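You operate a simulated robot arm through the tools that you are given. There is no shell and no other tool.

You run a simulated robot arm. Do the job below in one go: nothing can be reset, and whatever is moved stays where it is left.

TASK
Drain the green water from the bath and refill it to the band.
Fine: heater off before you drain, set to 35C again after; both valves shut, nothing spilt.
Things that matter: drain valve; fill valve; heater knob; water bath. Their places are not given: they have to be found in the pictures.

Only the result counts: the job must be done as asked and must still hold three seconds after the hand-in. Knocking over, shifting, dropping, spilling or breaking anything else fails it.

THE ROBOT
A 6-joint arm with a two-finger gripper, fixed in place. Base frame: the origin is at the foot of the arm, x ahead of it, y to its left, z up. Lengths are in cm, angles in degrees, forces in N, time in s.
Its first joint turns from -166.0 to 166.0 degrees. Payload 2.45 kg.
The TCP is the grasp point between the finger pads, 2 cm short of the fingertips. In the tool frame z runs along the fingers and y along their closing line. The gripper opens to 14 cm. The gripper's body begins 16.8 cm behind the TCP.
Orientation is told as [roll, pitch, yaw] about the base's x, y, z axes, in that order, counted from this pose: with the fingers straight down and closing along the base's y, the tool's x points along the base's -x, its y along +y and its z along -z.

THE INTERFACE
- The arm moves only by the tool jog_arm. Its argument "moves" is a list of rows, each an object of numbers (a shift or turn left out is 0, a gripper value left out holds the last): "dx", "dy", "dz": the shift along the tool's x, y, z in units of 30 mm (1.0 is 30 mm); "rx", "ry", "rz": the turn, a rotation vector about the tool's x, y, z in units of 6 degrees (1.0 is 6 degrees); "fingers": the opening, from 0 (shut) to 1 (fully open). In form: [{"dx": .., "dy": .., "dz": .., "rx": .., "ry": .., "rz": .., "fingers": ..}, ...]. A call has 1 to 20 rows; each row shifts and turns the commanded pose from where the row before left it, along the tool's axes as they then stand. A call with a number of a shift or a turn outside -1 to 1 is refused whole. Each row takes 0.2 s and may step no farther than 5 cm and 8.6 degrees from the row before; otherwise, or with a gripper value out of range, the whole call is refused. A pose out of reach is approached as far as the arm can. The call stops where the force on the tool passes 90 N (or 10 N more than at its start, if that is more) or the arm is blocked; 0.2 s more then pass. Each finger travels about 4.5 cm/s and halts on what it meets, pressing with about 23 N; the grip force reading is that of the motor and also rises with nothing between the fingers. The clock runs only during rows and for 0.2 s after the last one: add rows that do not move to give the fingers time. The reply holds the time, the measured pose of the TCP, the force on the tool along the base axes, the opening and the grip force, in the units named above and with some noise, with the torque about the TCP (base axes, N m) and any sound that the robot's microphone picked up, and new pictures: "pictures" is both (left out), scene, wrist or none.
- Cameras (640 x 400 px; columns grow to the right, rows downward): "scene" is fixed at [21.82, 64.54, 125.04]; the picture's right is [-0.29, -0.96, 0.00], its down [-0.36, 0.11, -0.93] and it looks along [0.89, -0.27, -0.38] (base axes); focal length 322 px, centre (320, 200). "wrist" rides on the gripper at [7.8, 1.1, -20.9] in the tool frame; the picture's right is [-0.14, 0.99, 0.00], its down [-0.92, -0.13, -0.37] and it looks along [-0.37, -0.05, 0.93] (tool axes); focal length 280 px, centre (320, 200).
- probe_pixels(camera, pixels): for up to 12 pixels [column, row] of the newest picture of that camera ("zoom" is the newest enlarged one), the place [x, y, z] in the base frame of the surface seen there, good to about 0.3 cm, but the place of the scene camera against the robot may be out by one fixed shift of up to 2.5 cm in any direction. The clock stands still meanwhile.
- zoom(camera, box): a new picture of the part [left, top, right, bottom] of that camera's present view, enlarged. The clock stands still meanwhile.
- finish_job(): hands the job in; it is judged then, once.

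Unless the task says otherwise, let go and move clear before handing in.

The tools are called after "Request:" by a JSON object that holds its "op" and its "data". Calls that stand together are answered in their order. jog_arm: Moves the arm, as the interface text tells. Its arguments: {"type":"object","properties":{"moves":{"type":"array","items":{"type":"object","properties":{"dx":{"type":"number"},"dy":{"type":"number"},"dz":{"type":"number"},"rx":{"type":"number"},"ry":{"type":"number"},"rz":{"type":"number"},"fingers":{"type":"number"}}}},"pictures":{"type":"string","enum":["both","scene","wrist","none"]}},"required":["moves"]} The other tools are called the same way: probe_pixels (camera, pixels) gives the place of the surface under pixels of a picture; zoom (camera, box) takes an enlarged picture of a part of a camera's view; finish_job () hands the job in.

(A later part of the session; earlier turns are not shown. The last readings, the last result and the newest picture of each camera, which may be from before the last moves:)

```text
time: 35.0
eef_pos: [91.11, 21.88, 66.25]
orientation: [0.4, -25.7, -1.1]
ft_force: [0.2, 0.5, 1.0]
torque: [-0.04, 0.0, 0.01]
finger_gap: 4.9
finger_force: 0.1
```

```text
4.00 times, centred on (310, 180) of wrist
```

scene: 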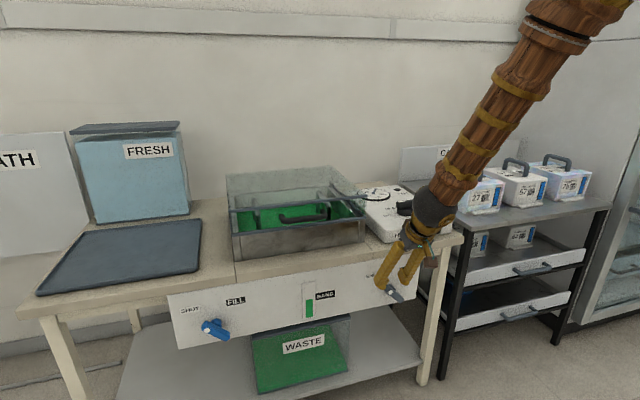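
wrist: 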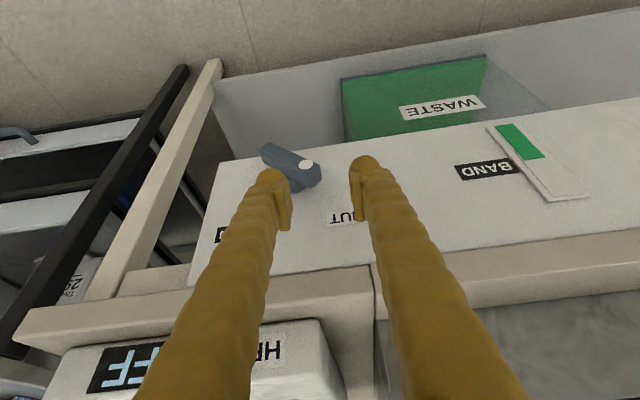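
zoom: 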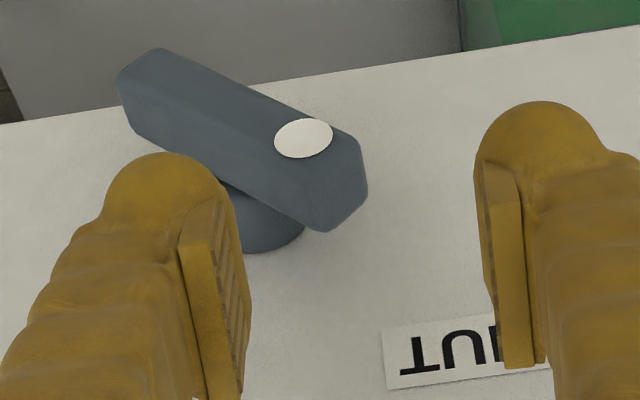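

Request:
{"op": "probe_pixels", "data": {"camera": "zoom", "pixels": [[303, 138], [345, 150], [330, 225], [345, 195], [160, 60], [130, 90], [230, 110], [255, 165], [275, 235], [350, 300], [290, 180], [360, 160]]}}

Request:
{"op": "probe_pixels", "data": {"camera": "wrist", "pixels": [[360, 262], [345, 275], [440, 250], [520, 140], [522, 158], [545, 195], [490, 168], [510, 122], [575, 195], [498, 130], [230, 190], [340, 355]]}}

Request:
{"op": "zoom", "data": {"camera": "wrist", "box": [440, 100, 640, 225]}}

```text
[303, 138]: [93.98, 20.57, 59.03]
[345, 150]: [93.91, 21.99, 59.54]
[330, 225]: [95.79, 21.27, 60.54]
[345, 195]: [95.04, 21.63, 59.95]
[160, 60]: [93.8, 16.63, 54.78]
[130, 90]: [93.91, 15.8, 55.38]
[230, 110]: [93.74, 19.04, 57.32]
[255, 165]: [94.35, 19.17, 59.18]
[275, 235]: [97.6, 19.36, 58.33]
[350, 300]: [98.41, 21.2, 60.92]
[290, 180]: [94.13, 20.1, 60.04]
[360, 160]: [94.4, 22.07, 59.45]
```

```text
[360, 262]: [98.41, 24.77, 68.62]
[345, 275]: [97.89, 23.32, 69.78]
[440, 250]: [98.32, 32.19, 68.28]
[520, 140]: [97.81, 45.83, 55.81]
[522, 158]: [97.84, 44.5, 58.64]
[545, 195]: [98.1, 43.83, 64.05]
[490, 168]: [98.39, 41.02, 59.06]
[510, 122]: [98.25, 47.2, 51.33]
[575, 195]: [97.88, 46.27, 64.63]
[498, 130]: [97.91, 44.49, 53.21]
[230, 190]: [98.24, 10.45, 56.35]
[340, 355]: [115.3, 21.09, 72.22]
```

```text
3.20 times, centred on (540, 162) of wrist
```

zoom: 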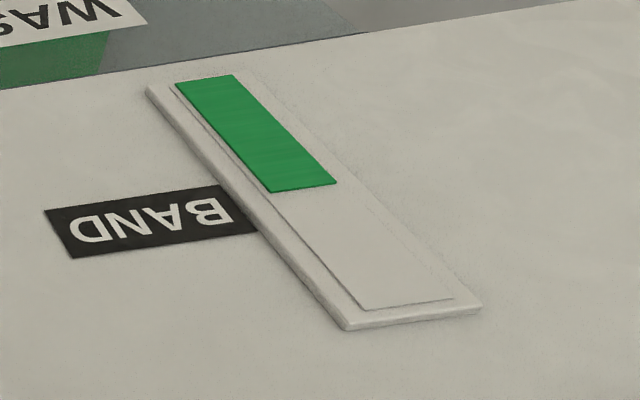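

The bar is centred near y 18.85, z 57.4, and its upper end reaches about y 21.6, z 60. The green gauge level currently sits exactly at the BAND label. I'll open to 6 cm and lower the fingers so they straddle the upper end.

Request:
{"op": "jog_arm", "data": {"moves": [{"dy": -0.43, "fingers": 0.43}, {}, {"dz": 0.66, "dx": 0.05}, {"dz": 0.66, "dx": 0.05}, {"dz": 0.66, "dx": 0.05}]}}

Request:
{"op": "zoom", "data": {"camera": "scene", "box": [340, 240, 452, 310]}}

```text
time: 36.2
eef_pos: [93.19, 20.69, 60.67]
orientation: [0.4, -25.8, -1.2]
ft_force: [-0.4, 0.2, 0.5]
torque: [0.0, -0.02, 0.0]
finger_gap: 6.0
finger_force: 0.0
```

scene: 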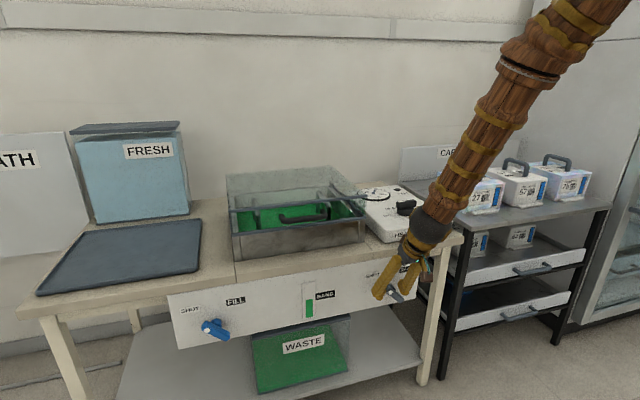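
wrist: 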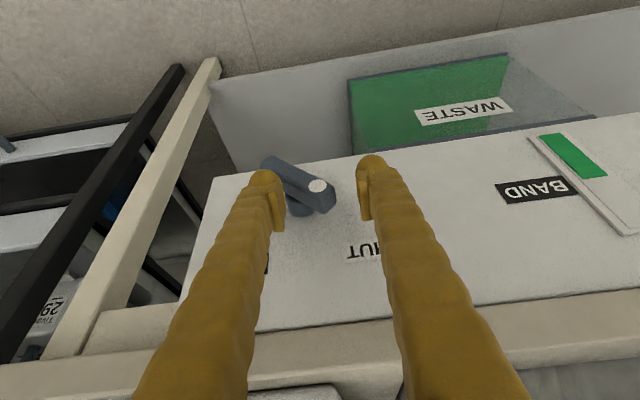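

```text
5.71 times, centred on (396, 275) of scene
```

zoom: 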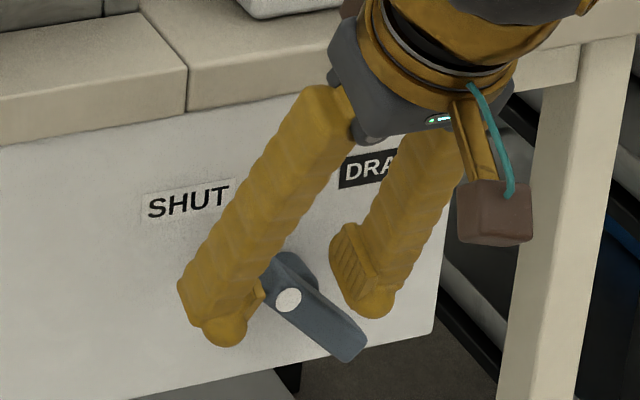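

The left finger is just left of the dotted end, within the bar's plane. I'll sweep in -y to swing the dotted end towards DRAIN.

Request:
{"op": "jog_arm", "data": {"moves": [{"dy": -0.25}, {"dy": -0.25}, {"dy": -0.25}, {"dy": -0.25}, {"dy": -0.25}]}}

Request:
{"op": "zoom", "data": {"camera": "scene", "box": [340, 240, 452, 310]}}

```text
time: 37.4
eef_pos: [93.34, 17.09, 60.87]
orientation: [0.4, -25.8, -1.0]
ft_force: [-6.8, 40.0, 28.1]
torque: [1.97, -0.05, 0.61]
finger_gap: 9.07
finger_force: 22.1
```

scene: 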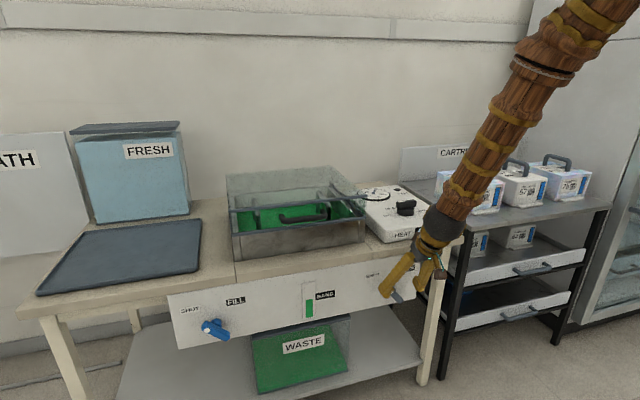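
wrist: 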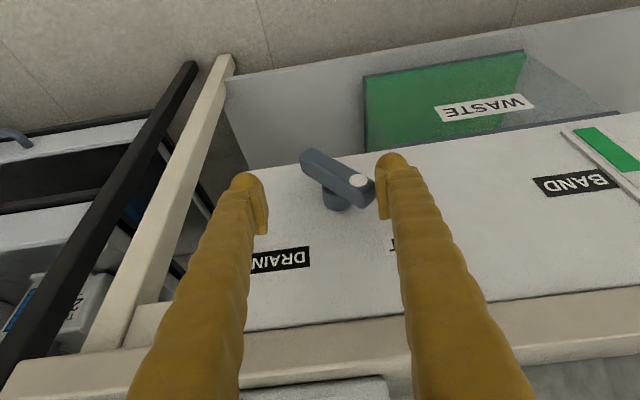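

```text
5.71 times, centred on (396, 275) of scene
```

zoom: 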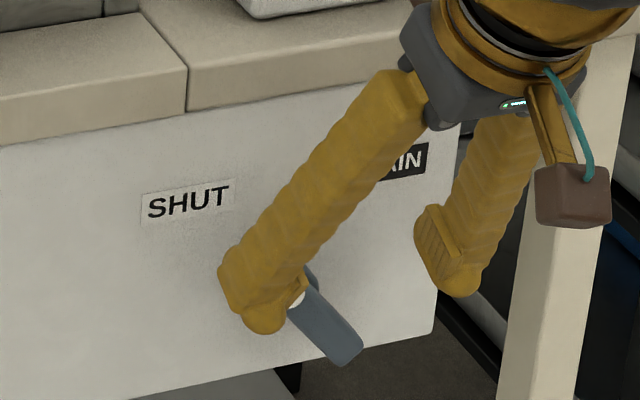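

The handle didn't turn. The push went nearly radially through the bar's end, and the finger was just forced open (gap 9 cm). A proper grip across the bar is needed, so I'll back off, rise, and roll the tool 45° sideways to approach along the bar from its upper-left end.

Request:
{"op": "jog_arm", "data": {"moves": [{"dy": 0.5}, {"dy": 0.7}, {"dx": -0.2, "dz": -0.4}, {"dx": -0.43, "dz": -0.9}, {"dx": -0.2, "dz": -0.4, "dy": 0.7}, {"dy": 1}, {"rx": 0.844, "rz": -0.407}, {"rx": 0.844, "rz": -0.407}, {"rx": 0.844, "rz": -0.407}, {"rx": 0.844, "rz": -0.407}, {"rx": 0.844, "rz": -0.407}, {"rx": 0.844, "rz": -0.407}, {"rx": 0.844, "rz": -0.407}, {"rx": 0.844, "rz": -0.407}]}}

Request:
{"op": "zoom", "data": {"camera": "scene", "box": [340, 240, 452, 310]}}

```text
time: 40.4
eef_pos: [93.32, 25.46, 66.52]
orientation: [-47.6, -18.2, 17.7]
ft_force: [0.6, -0.6, -0.5]
torque: [0.03, -0.01, 0.02]
finger_gap: 6.0
finger_force: 0.1
```

scene: 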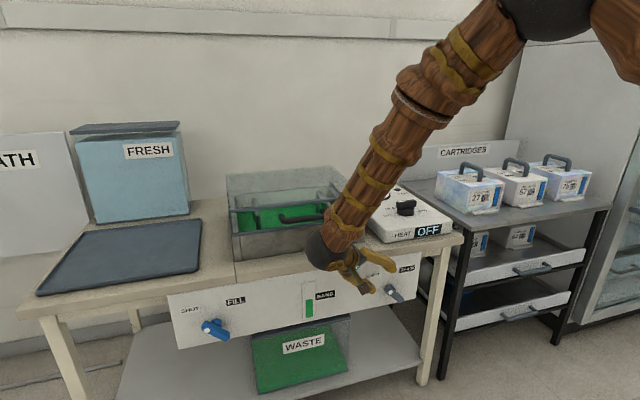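
wrist: 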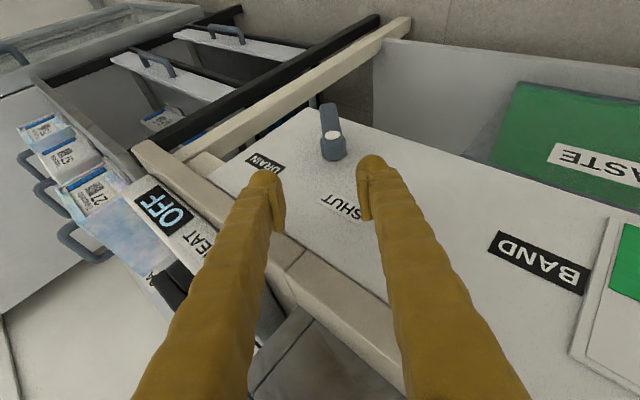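

```text
5.71 times, centred on (396, 275) of scene
```

zoom: 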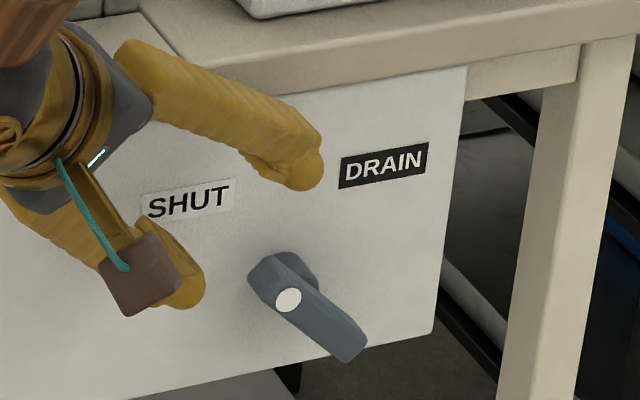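

The tool is now aligned with the bar: the tool axis is about (.43,-.64,-.64) and it closes across the bar. I'll shift to centre on the bar and slide down along it.

Request:
{"op": "jog_arm", "data": {"moves": [{"dx": 0.64, "dy": 0.28}, {"dx": 0.63, "dy": 0.28}, {"dz": 0.9}, {"dz": 0.9}]}}

Request:
{"op": "zoom", "data": {"camera": "wrist", "box": [220, 80, 420, 205]}}

Request:
{"op": "zoom", "data": {"camera": "scene", "box": [340, 240, 452, 310]}}

```text
time: 41.4
eef_pos: [92.39, 22.16, 60.83]
orientation: [-47.7, -17.9, 17.7]
ft_force: [-0.5, 0.7, -0.3]
torque: [-0.04, 0.0, -0.05]
finger_gap: 6.01
finger_force: 0.1
```

scene: 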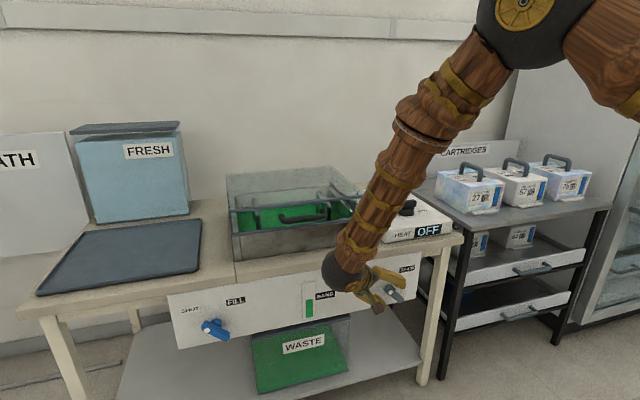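
wrist: 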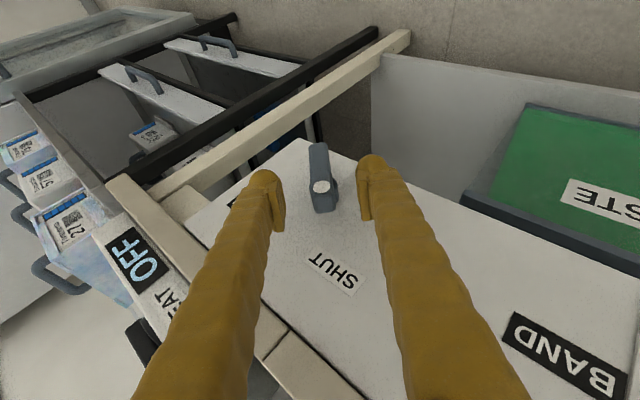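

```text
3.20 times, centred on (320, 142) of wrist
```

zoom: 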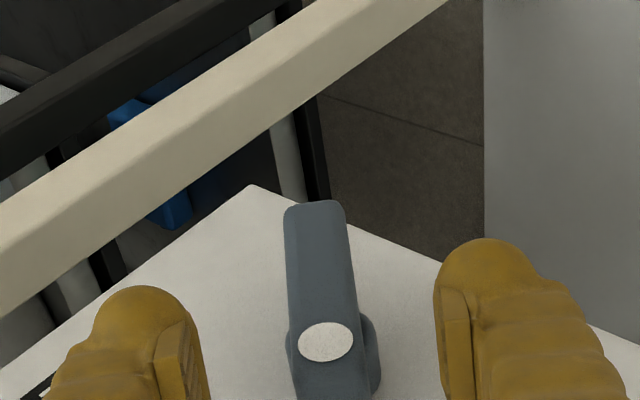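

```text
5.71 times, centred on (396, 275) of scene
```

zoom: 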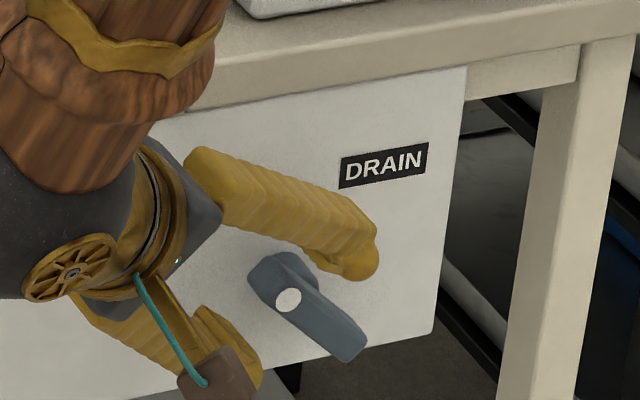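

The bar is parallel to the fingers and centred between them. I'll go in the last 2.5 cm and close.

Request:
{"op": "jog_arm", "data": {"moves": [{"dz": 0.85}, {"fingers": 0}, {}, {}, {}, {}]}}

Request:
{"op": "zoom", "data": {"camera": "scene", "box": [340, 240, 452, 310]}}

```text
time: 42.8
eef_pos: [93.21, 20.71, 59.25]
orientation: [-47.6, -18.0, 17.7]
ft_force: [5.5, -0.2, -0.4]
torque: [-0.03, 0.07, 0.09]
finger_gap: 1.99
finger_force: 45.0
```

scene: 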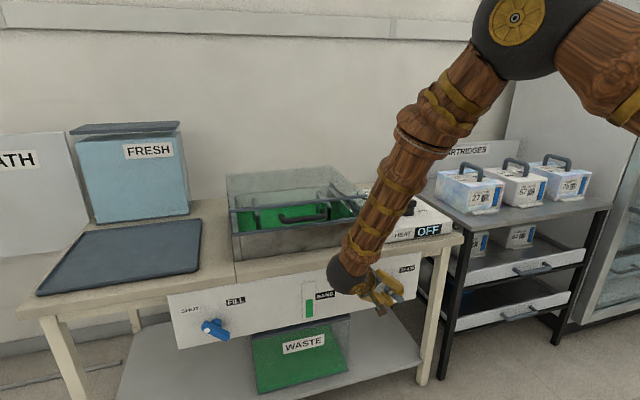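
wrist: 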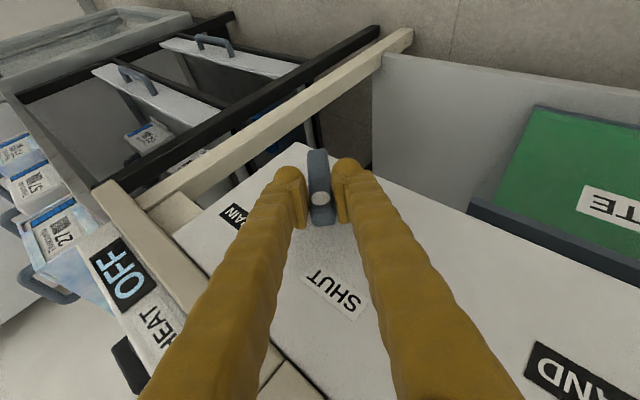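

```text
5.71 times, centred on (396, 275) of scene
```

zoom: 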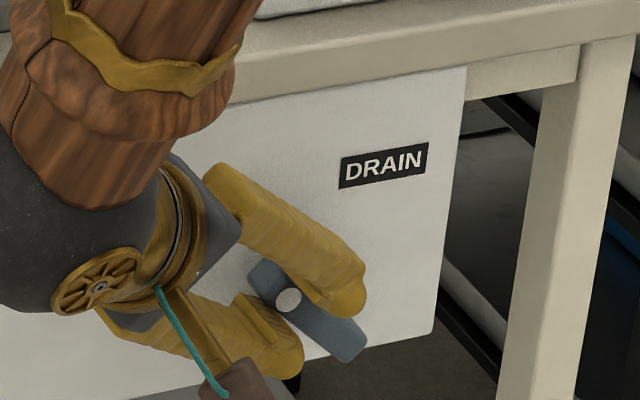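

The grip on the drain bar is firm and centred (gap 1.99, forces about 5 N). I'll orbit the grip about the valve axis (base x) by 18° and check.

Request:
{"op": "jog_arm", "data": {"moves": [{"rx": -0.904, "ry": 0.014, "rz": 0.425, "dy": -0.0913, "dz": 0.004, "dx": 0.002}, {"rx": -0.904, "ry": 0.014, "rz": 0.425, "dy": -0.0913, "dz": 0.004, "dx": 0.002}, {"rx": -0.904, "ry": 0.014, "rz": 0.425, "dy": -0.0913, "dz": 0.004, "dx": 0.002}]}}

Request:
{"op": "zoom", "data": {"camera": "scene", "box": [340, 240, 452, 310]}}

```text
time: 43.6
eef_pos: [93.2, 20.0, 59.72]
orientation: [-29.0, -22.6, 11.2]
ft_force: [-21.2, -0.9, 33.6]
torque: [-0.51, -0.11, 0.27]
finger_gap: 2.01
finger_force: 45.4
```

scene: 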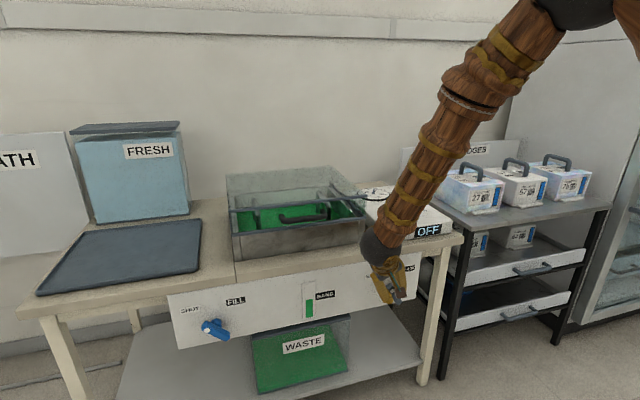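
wrist: 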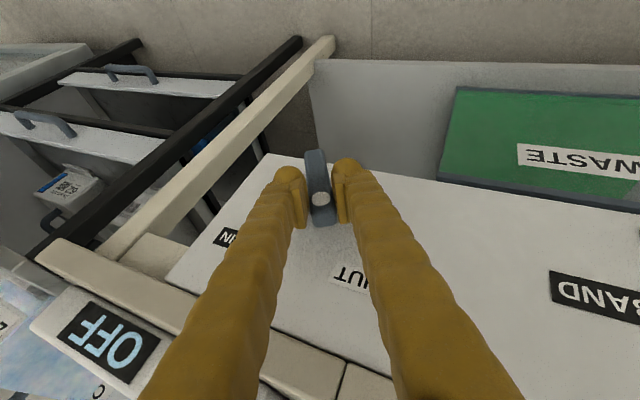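

```text
5.71 times, centred on (396, 275) of scene
```

zoom: 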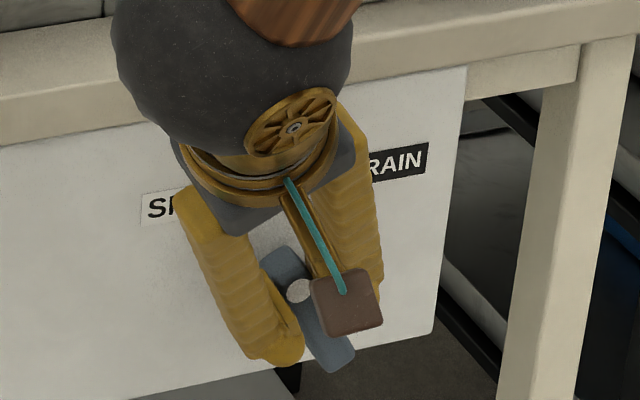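

The valve handle turns with the grip. The tool is pushed up by 33 N, so I'll trim 1.5 mm up and 1 mm back, then continue the orbit.

Request:
{"op": "jog_arm", "data": {"moves": [{"dx": 0.011, "dy": -0.023, "dz": -0.054}, {"rx": -0.904, "ry": 0.014, "rz": 0.425, "dy": -0.0913, "dz": 0.004, "dx": 0.002}, {"rx": -0.904, "ry": 0.014, "rz": 0.425, "dy": -0.0913, "dz": 0.004, "dx": 0.002}, {"rx": -0.904, "ry": 0.014, "rz": 0.425, "dy": -0.0913, "dz": 0.004, "dx": 0.002}, {"rx": -0.904, "ry": 0.014, "rz": 0.425, "dy": -0.0913, "dz": 0.004, "dx": 0.002}], "pictures": "none"}}

```text
time: 44.8
eef_pos: [93.01, 18.93, 60.05]
orientation: [-2.9, -25.1, 0.3]
ft_force: [21.6, -16.2, 18.4]
torque: [-0.54, -0.46, 0.15]
finger_gap: 2.03
finger_force: 44.7
```

The bar is now about vertical and forces are moderate. I'll continue with a tiny forward trim.

Request:
{"op": "jog_arm", "data": {"moves": [{"rx": -0.904, "ry": 0.014, "rz": 0.425, "dy": -0.0913, "dz": 0.004, "dx": -0.022}, {"rx": -0.904, "ry": 0.014, "rz": 0.425, "dy": -0.0913, "dz": 0.004, "dx": 0.002}, {"rx": -0.904, "ry": 0.014, "rz": 0.425, "dy": -0.0913, "dz": 0.004, "dx": 0.002}, {"rx": -0.904, "ry": 0.014, "rz": 0.425, "dy": -0.0913, "dz": 0.004, "dx": 0.002}]}}

Request:
{"op": "zoom", "data": {"camera": "scene", "box": [340, 240, 452, 310]}}

```text
time: 45.8
eef_pos: [93.16, 18.67, 59.84]
orientation: [3.3, -25.2, -2.2]
ft_force: [-45.2, -31.6, 13.9]
torque: [-0.92, 0.12, -0.25]
finger_gap: 2.07
finger_force: 45.1
out of reach, approached as far as the arm can: row 2, 3, 4
```

scene: 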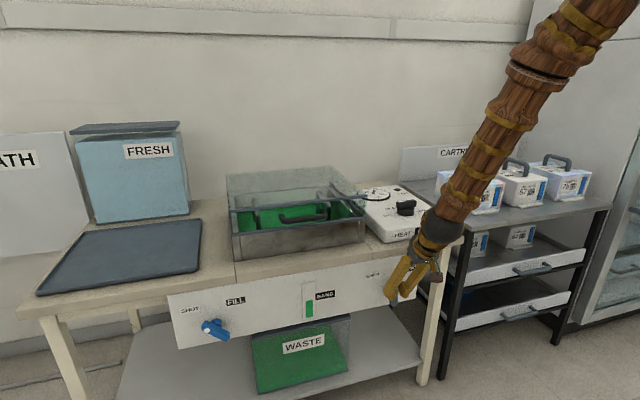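
wrist: 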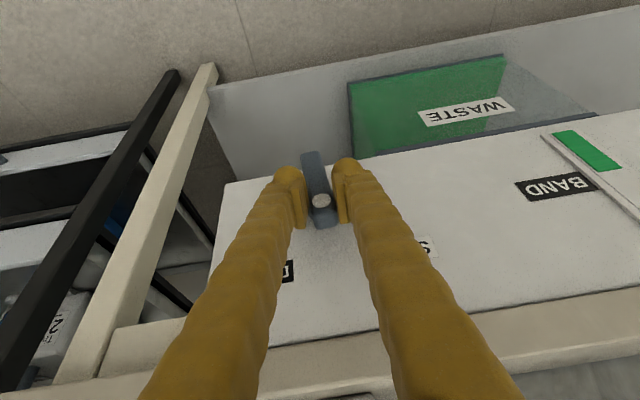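

```text
5.71 times, centred on (396, 275) of scene
```

zoom: 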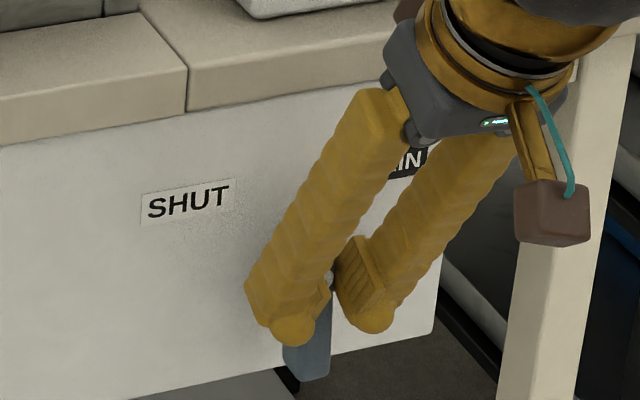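

The wrist is near its straight singularity, but the handle is already upright, about half open. I'll check whether the level is dropping.

Request:
{"op": "jog_arm", "data": {"moves": [{}, {}, {}, {}, {}], "pictures": "scene"}}

Request:
{"op": "zoom", "data": {"camera": "scene", "box": [240, 270, 368, 350]}}

```text
time: 47.0
eef_pos: [93.17, 18.76, 59.92]
orientation: [3.3, -25.4, -2.3]
ft_force: [-28.4, -28.1, -26.5]
torque: [-0.74, 0.43, 0.03]
finger_gap: 2.12
finger_force: 45.4
```

scene: 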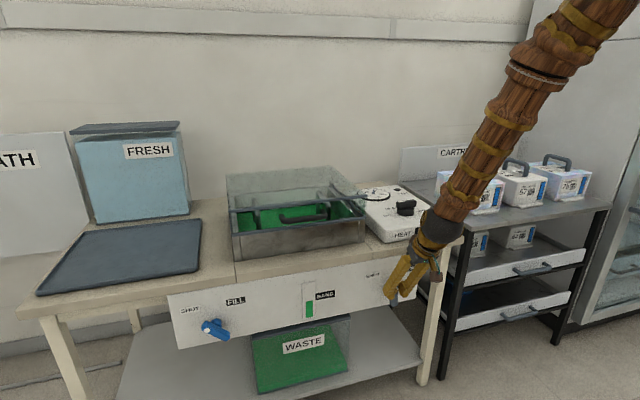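

```text
5.00 times, centred on (304, 310) of scene
```

zoom: 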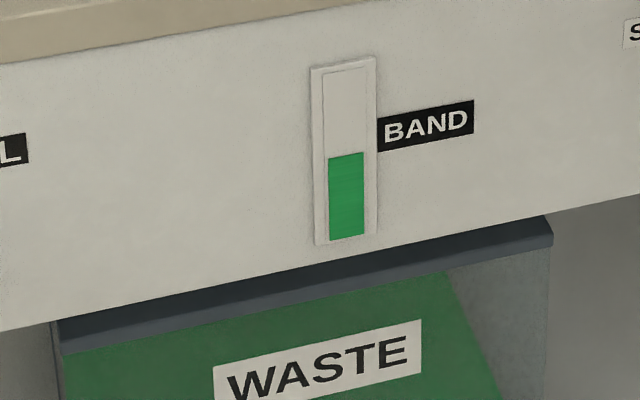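

The green has dropped from about row 147 to 155 in the zoom, so it is draining. I'll hold here and let it run.

Request:
{"op": "jog_arm", "data": {"moves": [{}, {}, {}, {}, {}, {}, {}, {}, {}, {}, {}, {}, {}, {}, {}, {}, {}, {}, {}, {}], "pictures": "scene"}}

Request:
{"op": "zoom", "data": {"camera": "scene", "box": [240, 270, 368, 350]}}

```text
time: 51.2
eef_pos: [93.38, 18.61, 60.08]
orientation: [3.3, -25.5, -2.2]
ft_force: [-19.4, -24.9, -17.9]
torque: [-0.74, 0.31, 0.2]
finger_gap: 2.1
finger_force: 45.3
```

scene: 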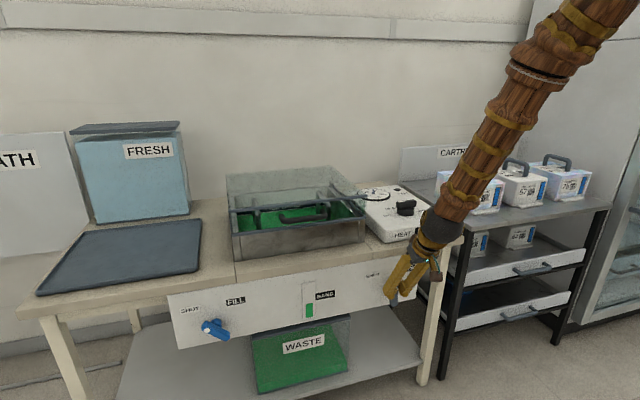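

```text
5.00 times, centred on (304, 310) of scene
```

zoom: 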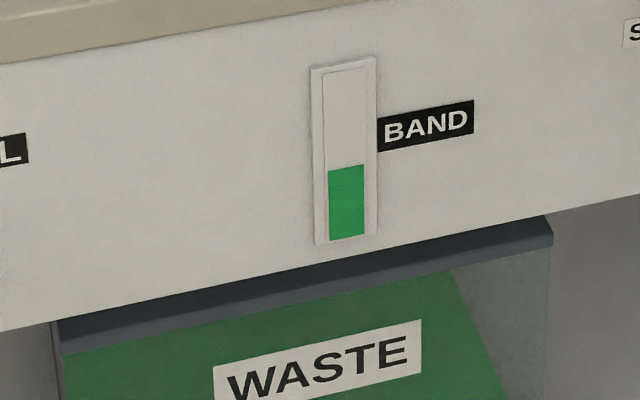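

The level falls about 13 zoom pixels per 4 s, with about 72 left, so I'll keep waiting.

Request:
{"op": "jog_arm", "data": {"moves": [{}, {}, {}, {}, {}, {}, {}, {}, {}, {}, {}, {}, {}, {}, {}, {}, {}, {}, {}, {}], "pictures": "none"}}

Request:
{"op": "jog_arm", "data": {"moves": [{}, {}, {}, {}, {}, {}, {}, {}, {}, {}, {}, {}, {}, {}, {}, {}, {}, {}, {}, {}], "pictures": "none"}}

Request:
{"op": "jog_arm", "data": {"moves": [{}, {}, {}, {}, {}, {}, {}, {}, {}, {}, {}, {}, {}, {}, {}, {}, {}, {}, {}, {}], "pictures": "scene"}}

Request:
{"op": "zoom", "data": {"camera": "scene", "box": [240, 270, 368, 350]}}

```text
time: 55.4
eef_pos: [93.43, 18.63, 60.01]
orientation: [3.4, -25.5, -2.3]
ft_force: [-5.0, -21.7, -3.2]
torque: [-0.67, 0.09, 0.24]
finger_gap: 2.1
finger_force: 45.0
```

```text
time: 59.6
eef_pos: [93.41, 18.76, 60.15]
orientation: [3.4, -25.4, -2.3]
ft_force: [2.9, -28.4, 10.2]
torque: [-0.94, -0.07, 0.15]
finger_gap: 2.15
finger_force: 44.6
```

```text
time: 63.8
eef_pos: [93.32, 18.69, 60.14]
orientation: [3.5, -25.5, -2.2]
ft_force: [1.0, -29.0, 12.6]
torque: [-0.92, -0.09, 0.13]
finger_gap: 2.13
finger_force: 44.7
```

scene: 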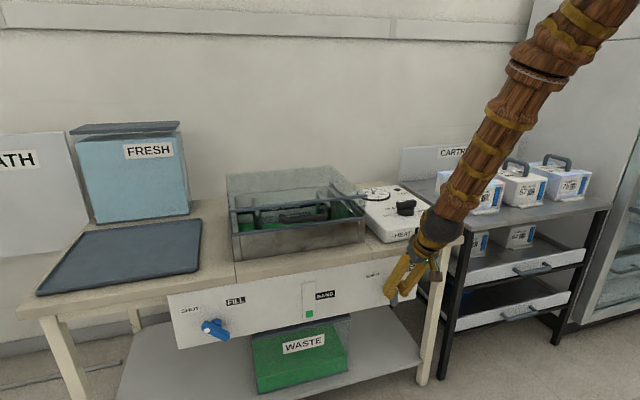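

```text
5.00 times, centred on (304, 310) of scene
```

zoom: 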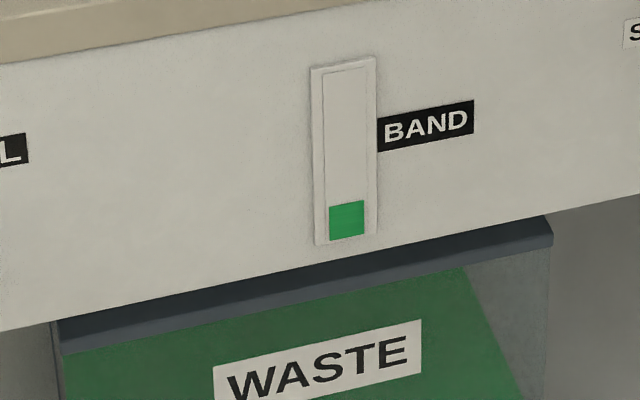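

About 36 pixels of green remain and the waste tank is taking it without spilling. I'll keep waiting.

Request:
{"op": "jog_arm", "data": {"moves": [{}, {}, {}, {}, {}, {}, {}, {}, {}, {}, {}, {}, {}, {}, {}, {}, {}, {}, {}, {}], "pictures": "none"}}

Request:
{"op": "jog_arm", "data": {"moves": [{}, {}, {}, {}, {}, {}, {}, {}, {}, {}, {}, {}, {}, {}, {}, {}, {}, {}, {}, {}], "pictures": "none"}}

Request:
{"op": "jog_arm", "data": {"moves": [{}, {}, {}, {}, {}, {}, {}, {}, {}, {}, {}, {}, {}, {}, {}, {}, {}, {}, {}, {}], "pictures": "scene"}}

Request:
{"op": "zoom", "data": {"camera": "scene", "box": [240, 270, 368, 350]}}

Request:
{"op": "zoom", "data": {"camera": "scene", "box": [215, 160, 375, 260]}}

```text
time: 68.0
eef_pos: [93.44, 18.74, 60.14]
orientation: [3.4, -25.7, -2.3]
ft_force: [-3.3, -29.3, 9.9]
torque: [-0.96, 0.08, 0.12]
finger_gap: 2.11
finger_force: 45.0
```

```text
time: 72.2
eef_pos: [93.37, 18.72, 60.0]
orientation: [3.5, -25.5, -2.3]
ft_force: [-6.8, -30.5, 5.9]
torque: [-0.93, 0.07, 0.14]
finger_gap: 2.14
finger_force: 45.2
```

```text
time: 76.4
eef_pos: [93.48, 18.58, 60.16]
orientation: [3.4, -25.5, -2.3]
ft_force: [-6.0, -30.1, 4.5]
torque: [-0.96, 0.06, 0.1]
finger_gap: 2.11
finger_force: 44.9
```

scene: 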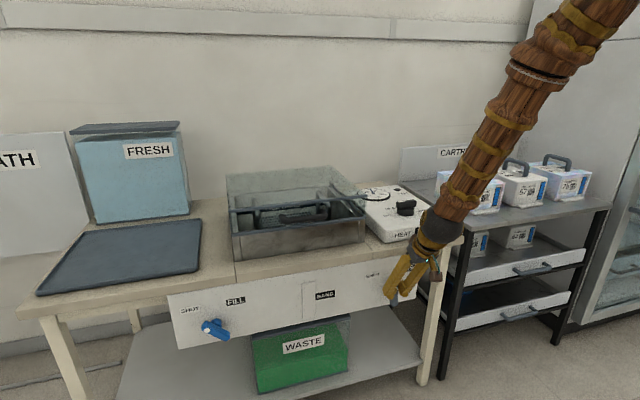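

```text
5.00 times, centred on (304, 310) of scene
```

zoom: 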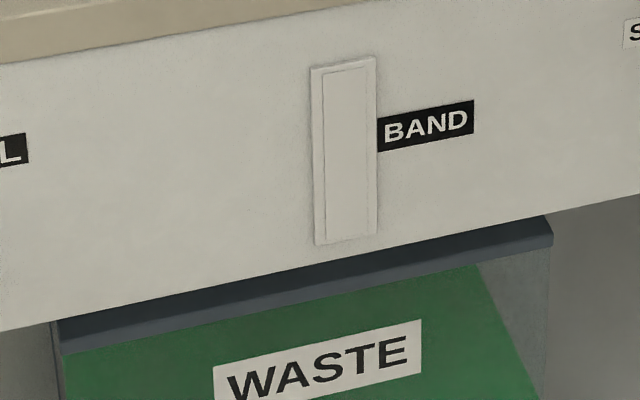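

```text
4.00 times, centred on (295, 210) of scene
```

zoom: 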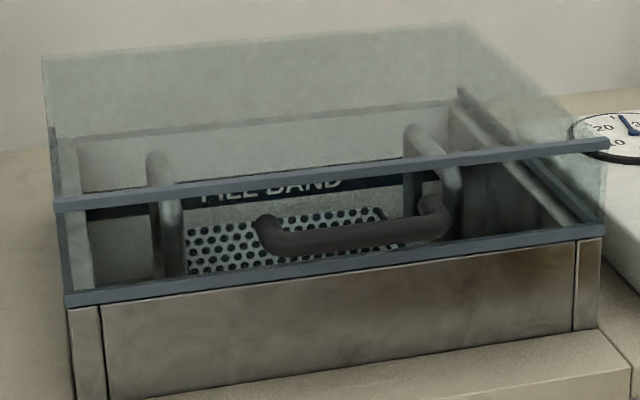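

The bath is empty (gauge clear, perforated floor visible, and a FILL BAND strip on the back wall). I'll start turning the handle back, testing with a couple of steps first.

Request:
{"op": "jog_arm", "data": {"moves": [{}, {}, {}, {}, {}, {}, {"rx": 0.904, "ry": -0.014, "rz": -0.425, "dy": 0.0913}, {"rx": 0.904, "ry": -0.014, "rz": -0.425, "dy": 0.0913}], "pictures": "none"}}

```text
time: 78.2
eef_pos: [94.02, 19.44, 60.69]
orientation: [-9.9, -25.9, 3.5]
ft_force: [33.5, -16.2, 17.1]
torque: [-0.72, -0.3, 0.75]
finger_gap: 2.18
finger_force: 44.9
```

The handle follows back. I'll continue the reverse orbit towards SHUT.

Request:
{"op": "jog_arm", "data": {"moves": [{"rx": 0.904, "ry": -0.014, "rz": -0.425, "dy": 0.0913, "dz": 0.004}, {"rx": 0.904, "ry": -0.014, "rz": -0.425, "dy": 0.0913, "dz": 0.004}, {"rx": 0.904, "ry": -0.014, "rz": -0.425, "dy": 0.0913, "dz": 0.004}]}}

Request:
{"op": "zoom", "data": {"camera": "scene", "box": [340, 240, 452, 310]}}

```text
time: 79.0
eef_pos: [93.48, 20.2, 59.79]
orientation: [-29.5, -23.1, 11.5]
ft_force: [18.5, 6.8, 28.0]
torque: [-0.26, 0.01, 0.56]
finger_gap: 2.06
finger_force: 44.4
```

scene: 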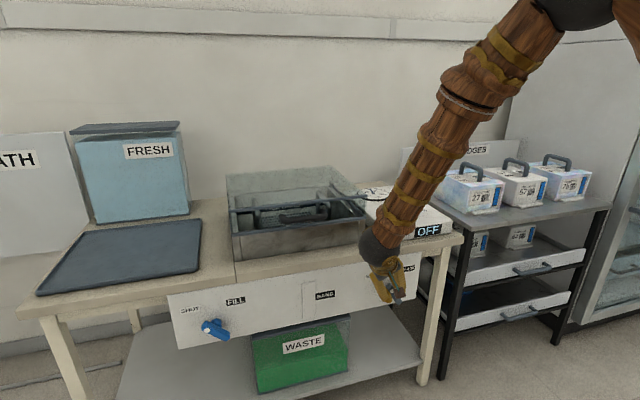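
wrist: 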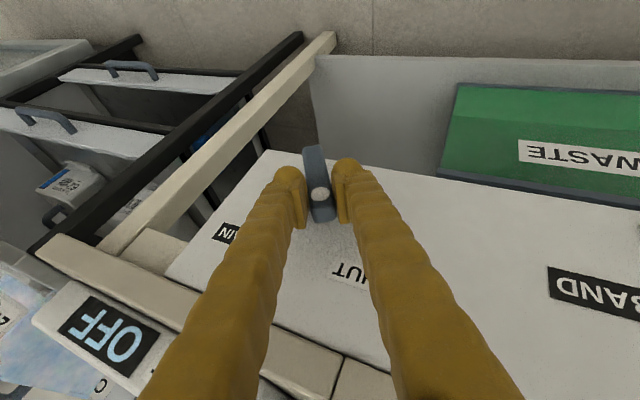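

```text
5.71 times, centred on (396, 275) of scene
```

zoom: 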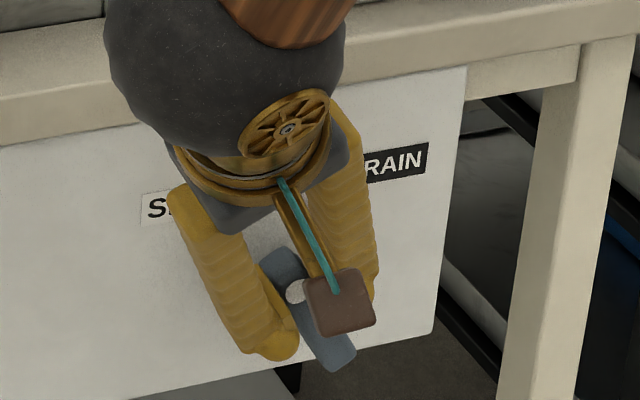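

The handle is over halfway back. I'll do three more steps to SHUT.

Request:
{"op": "jog_arm", "data": {"moves": [{"rx": 0.904, "ry": -0.014, "rz": -0.425, "dy": 0.0913, "dz": 0.004}, {"rx": 0.904, "ry": -0.014, "rz": -0.425, "dy": 0.0913, "dz": 0.004}, {"rx": 0.904, "ry": -0.014, "rz": -0.425, "dy": 0.0913, "dz": 0.004}]}}

Request:
{"op": "zoom", "data": {"camera": "scene", "box": [340, 240, 452, 310]}}

Request:
{"op": "zoom", "data": {"camera": "wrist", "box": [240, 120, 400, 220]}}

```text
time: 79.8
eef_pos: [93.39, 20.78, 59.19]
orientation: [-48.1, -18.4, 17.9]
ft_force: [7.2, 23.7, 13.0]
torque: [0.19, -0.09, 0.5]
finger_gap: 2.02
finger_force: 45.6
```

scene: 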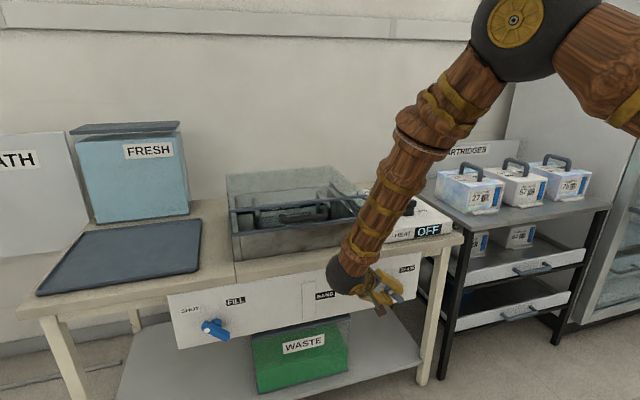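
wrist: 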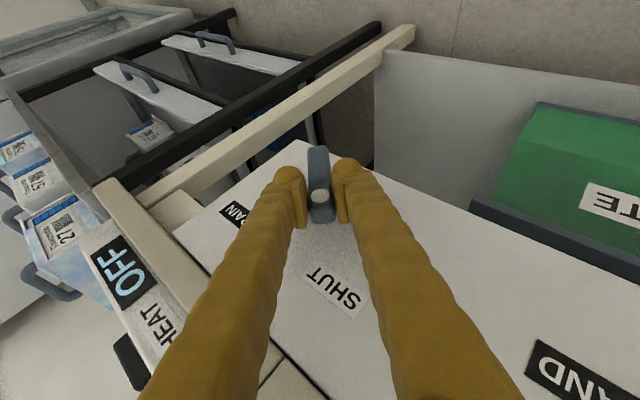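

```text
5.71 times, centred on (396, 275) of scene
```

zoom: 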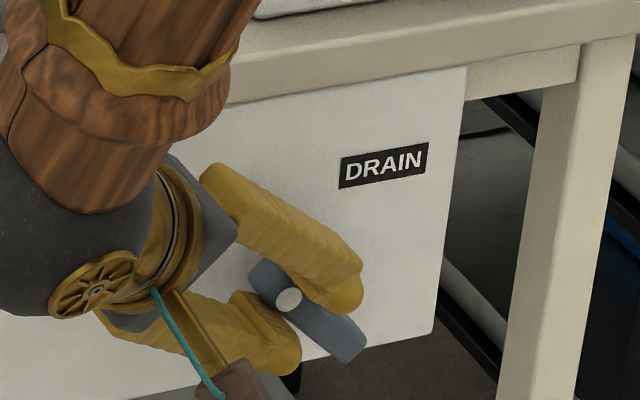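

```text
4.00 times, centred on (320, 170) of wrist
```

zoom: 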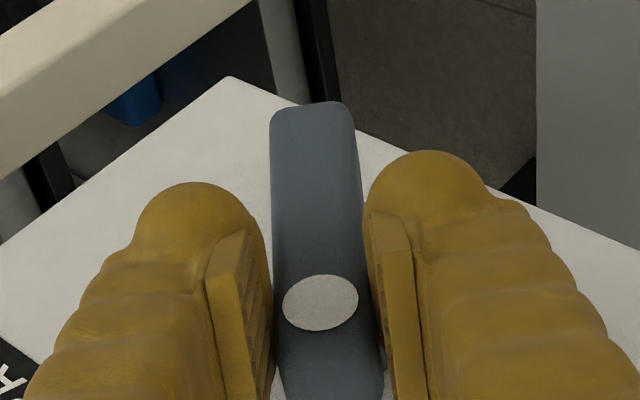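

The handle looks back at its original SHUT angle, and the torque sign has flipped, so it may be at its stop. I'll press about 4° further to seat it and read the forces.

Request:
{"op": "jog_arm", "data": {"moves": [{"rx": 0.6, "ry": -0.01, "rz": -0.28, "dy": 0.06}, {}]}}

Request:
{"op": "zoom", "data": {"camera": "wrist", "box": [240, 120, 400, 220]}}

```text
time: 80.4
eef_pos: [93.48, 20.74, 59.19]
orientation: [-52.0, -17.2, 19.1]
ft_force: [12.2, 26.3, 3.8]
torque: [0.51, -0.2, 0.25]
finger_gap: 2.02
finger_force: 45.0
```

scene: 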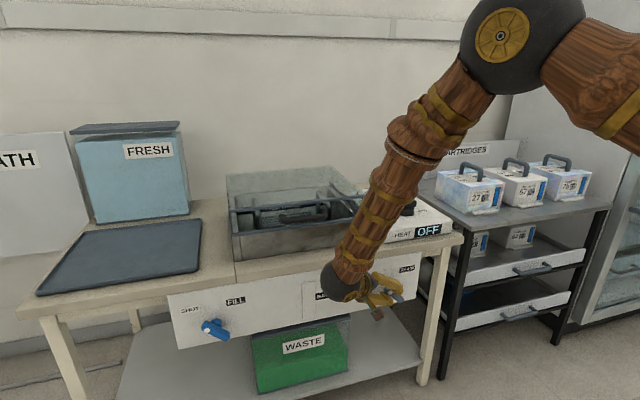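
wrist: 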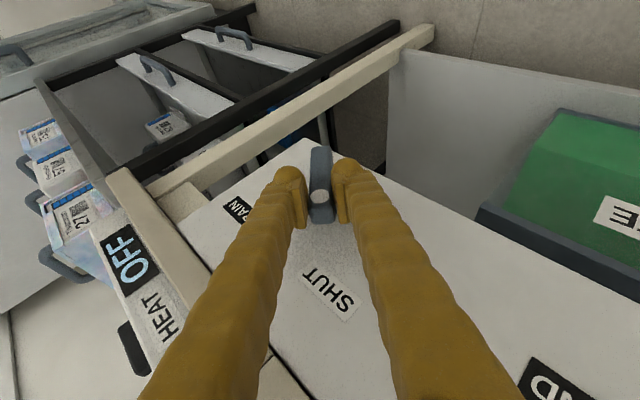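

```text
4.00 times, centred on (320, 170) of wrist
```

zoom: 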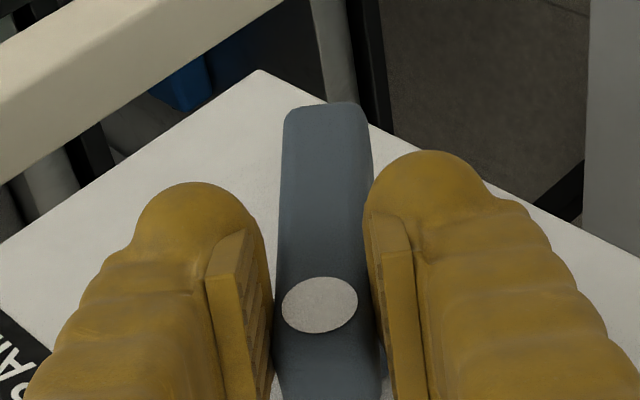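

The bar stayed put while the grip rotated (torque rose from 0.19 to 0.51), so SHUT is at its stop. I'll open and back out along the tool axis.

Request:
{"op": "jog_arm", "data": {"moves": [{"fingers": 0.43}, {}, {}, {"dz": -0.9}, {"dz": -0.9}, {"dz": -0.9}, {"dz": -0.9}]}}

Request:
{"op": "zoom", "data": {"camera": "scene", "box": [340, 240, 452, 310]}}

Request:
{"op": "zoom", "data": {"camera": "scene", "box": [165, 285, 261, 345]}}

```text
time: 82.0
eef_pos: [88.86, 27.99, 65.64]
orientation: [-52.0, -17.2, 19.0]
ft_force: [0.0, -0.3, -1.1]
torque: [0.03, -0.02, -0.02]
finger_gap: 6.02
finger_force: 0.0
```

scene: 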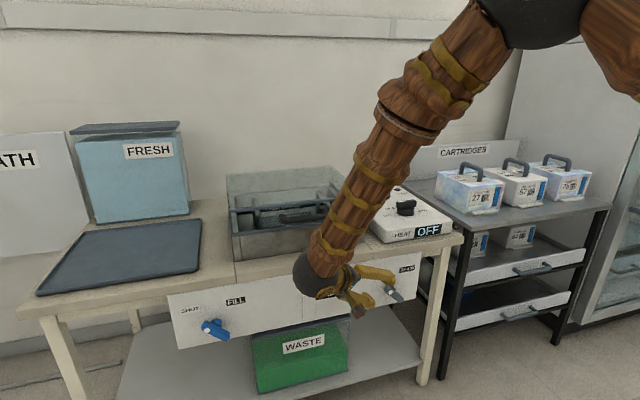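
wrist: 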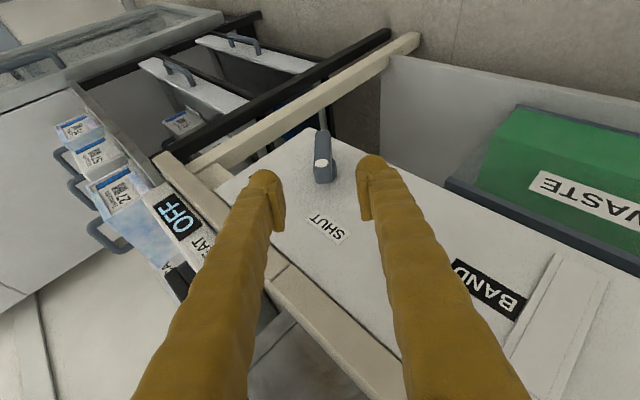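

```text
5.71 times, centred on (396, 275) of scene
```

zoom: 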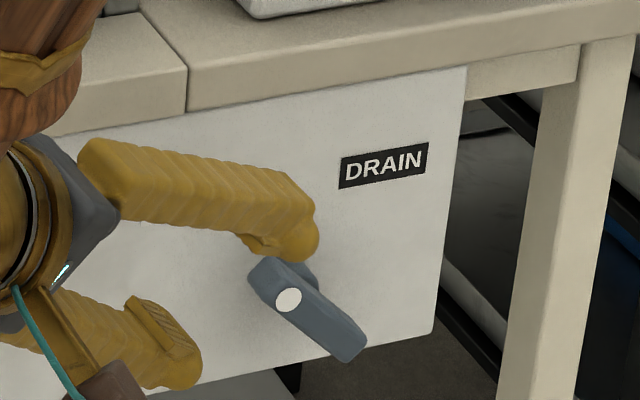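

```text
6.67 times, centred on (213, 315) of scene
```

zoom: 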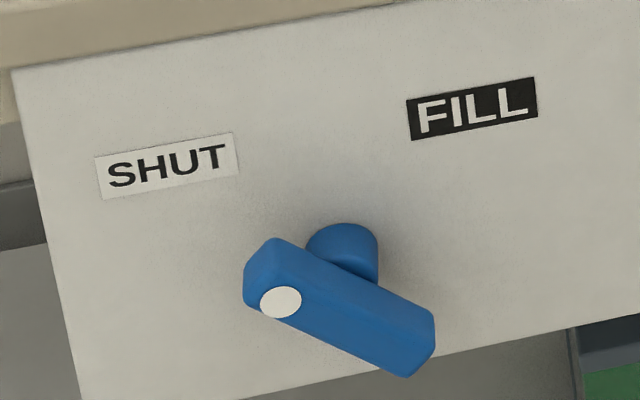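

The drain dot is at exactly its original pixel again, so the drain is shut. Now to the fill valve (about y 72.2, z 57.4). At that farther spot the tool should be able to point straight at the panel, so I'll move left and roll level.

Request:
{"op": "jog_arm", "data": {"moves": [{"dx": -0.252, "dy": 0.789, "dz": -0.861}, {"dx": -0.252, "dy": 0.789, "dz": -0.861}, {"dx": -0.252, "dy": 0.789, "dz": -0.861}, {"dx": -0.252, "dy": 0.789, "dz": -0.861}, {"dx": -0.252, "dy": 0.789, "dz": -0.861}, {"dx": -0.252, "dy": 0.789, "dz": -0.861}, {"dx": -0.252, "dy": 0.789, "dz": -0.861}, {"dx": -0.252, "dy": 0.789, "dz": -0.861}, {"dx": -0.252, "dy": 0.789, "dz": -0.861}]}}

```text
time: 84.0
eef_pos: [85.61, 60.2, 65.49]
orientation: [-52.0, -17.2, 19.0]
ft_force: [-0.3, 0.4, 0.0]
torque: [0.02, 0.05, -0.04]
finger_gap: 6.02
finger_force: 0.0
```

scene: 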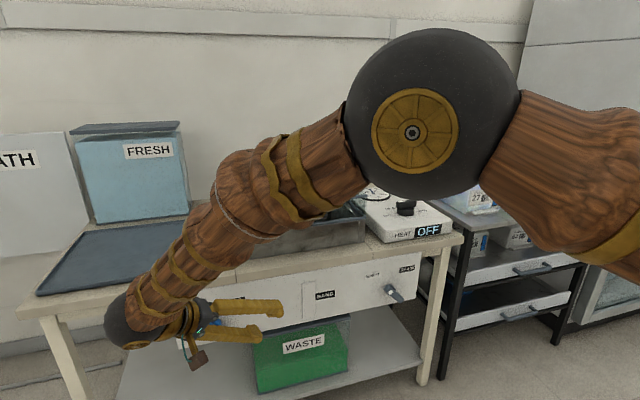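
wrist: 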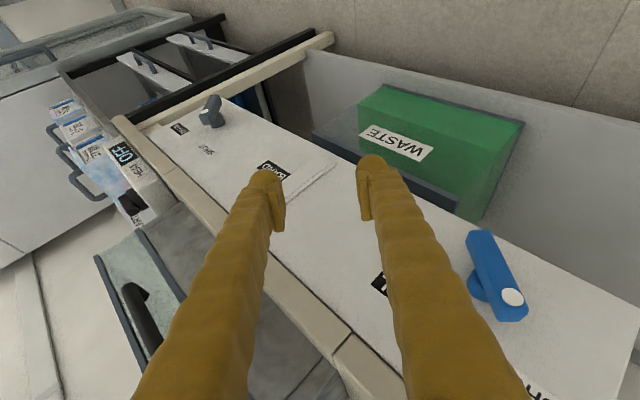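

The arm reaches here easily, so I can reuse the same approach along the bar for the blue handle (wrist (495,280)). I'll probe it precisely first.

Request:
{"op": "probe_pixels", "data": {"camera": "wrist", "pixels": [[512, 297], [480, 235], [490, 260], [500, 283], [523, 308], [512, 318], [472, 285], [485, 305], [487, 240], [470, 235], [505, 318], [495, 250]]}}

Request:
{"op": "jog_arm", "data": {"moves": [{"rx": -0.524, "rz": 0.247}, {"dx": -0.285, "dy": 0.43, "dz": -0.9}, {"dx": -0.285, "dy": 0.43, "dz": -0.9}, {"dx": -0.285, "dy": 0.43, "dz": -0.9}, {"dy": 0.6}, {"dy": 0.6}, {"dy": 0.6}]}}

```text
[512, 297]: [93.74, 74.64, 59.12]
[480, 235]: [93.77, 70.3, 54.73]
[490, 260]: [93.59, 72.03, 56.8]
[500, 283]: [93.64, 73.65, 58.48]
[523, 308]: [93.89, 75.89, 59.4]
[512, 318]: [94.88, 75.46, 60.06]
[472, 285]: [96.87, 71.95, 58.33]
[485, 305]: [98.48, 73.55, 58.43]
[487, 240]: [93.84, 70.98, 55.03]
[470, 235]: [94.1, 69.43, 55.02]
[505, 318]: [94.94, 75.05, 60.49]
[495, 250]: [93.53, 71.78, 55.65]
```

```text
time: 85.6
eef_pos: [84.47, 72.9, 64.44]
orientation: [-48.5, -18.3, 18.0]
ft_force: [-0.2, 0.1, -0.5]
torque: [0.04, 0.0, 0.0]
finger_gap: 6.04
finger_force: 0.0
```

scene: 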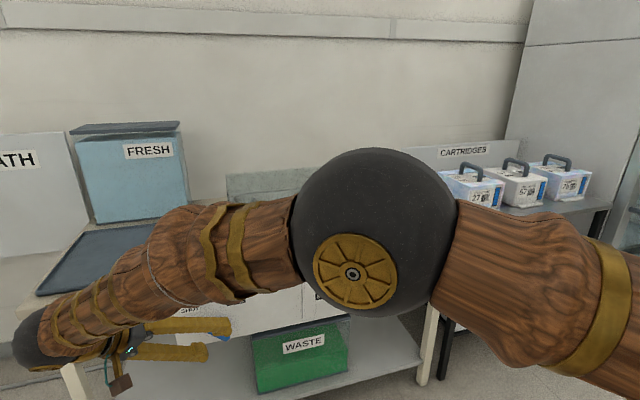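
wrist: 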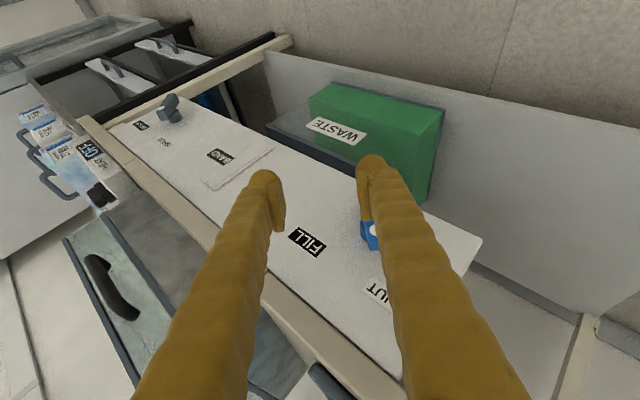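

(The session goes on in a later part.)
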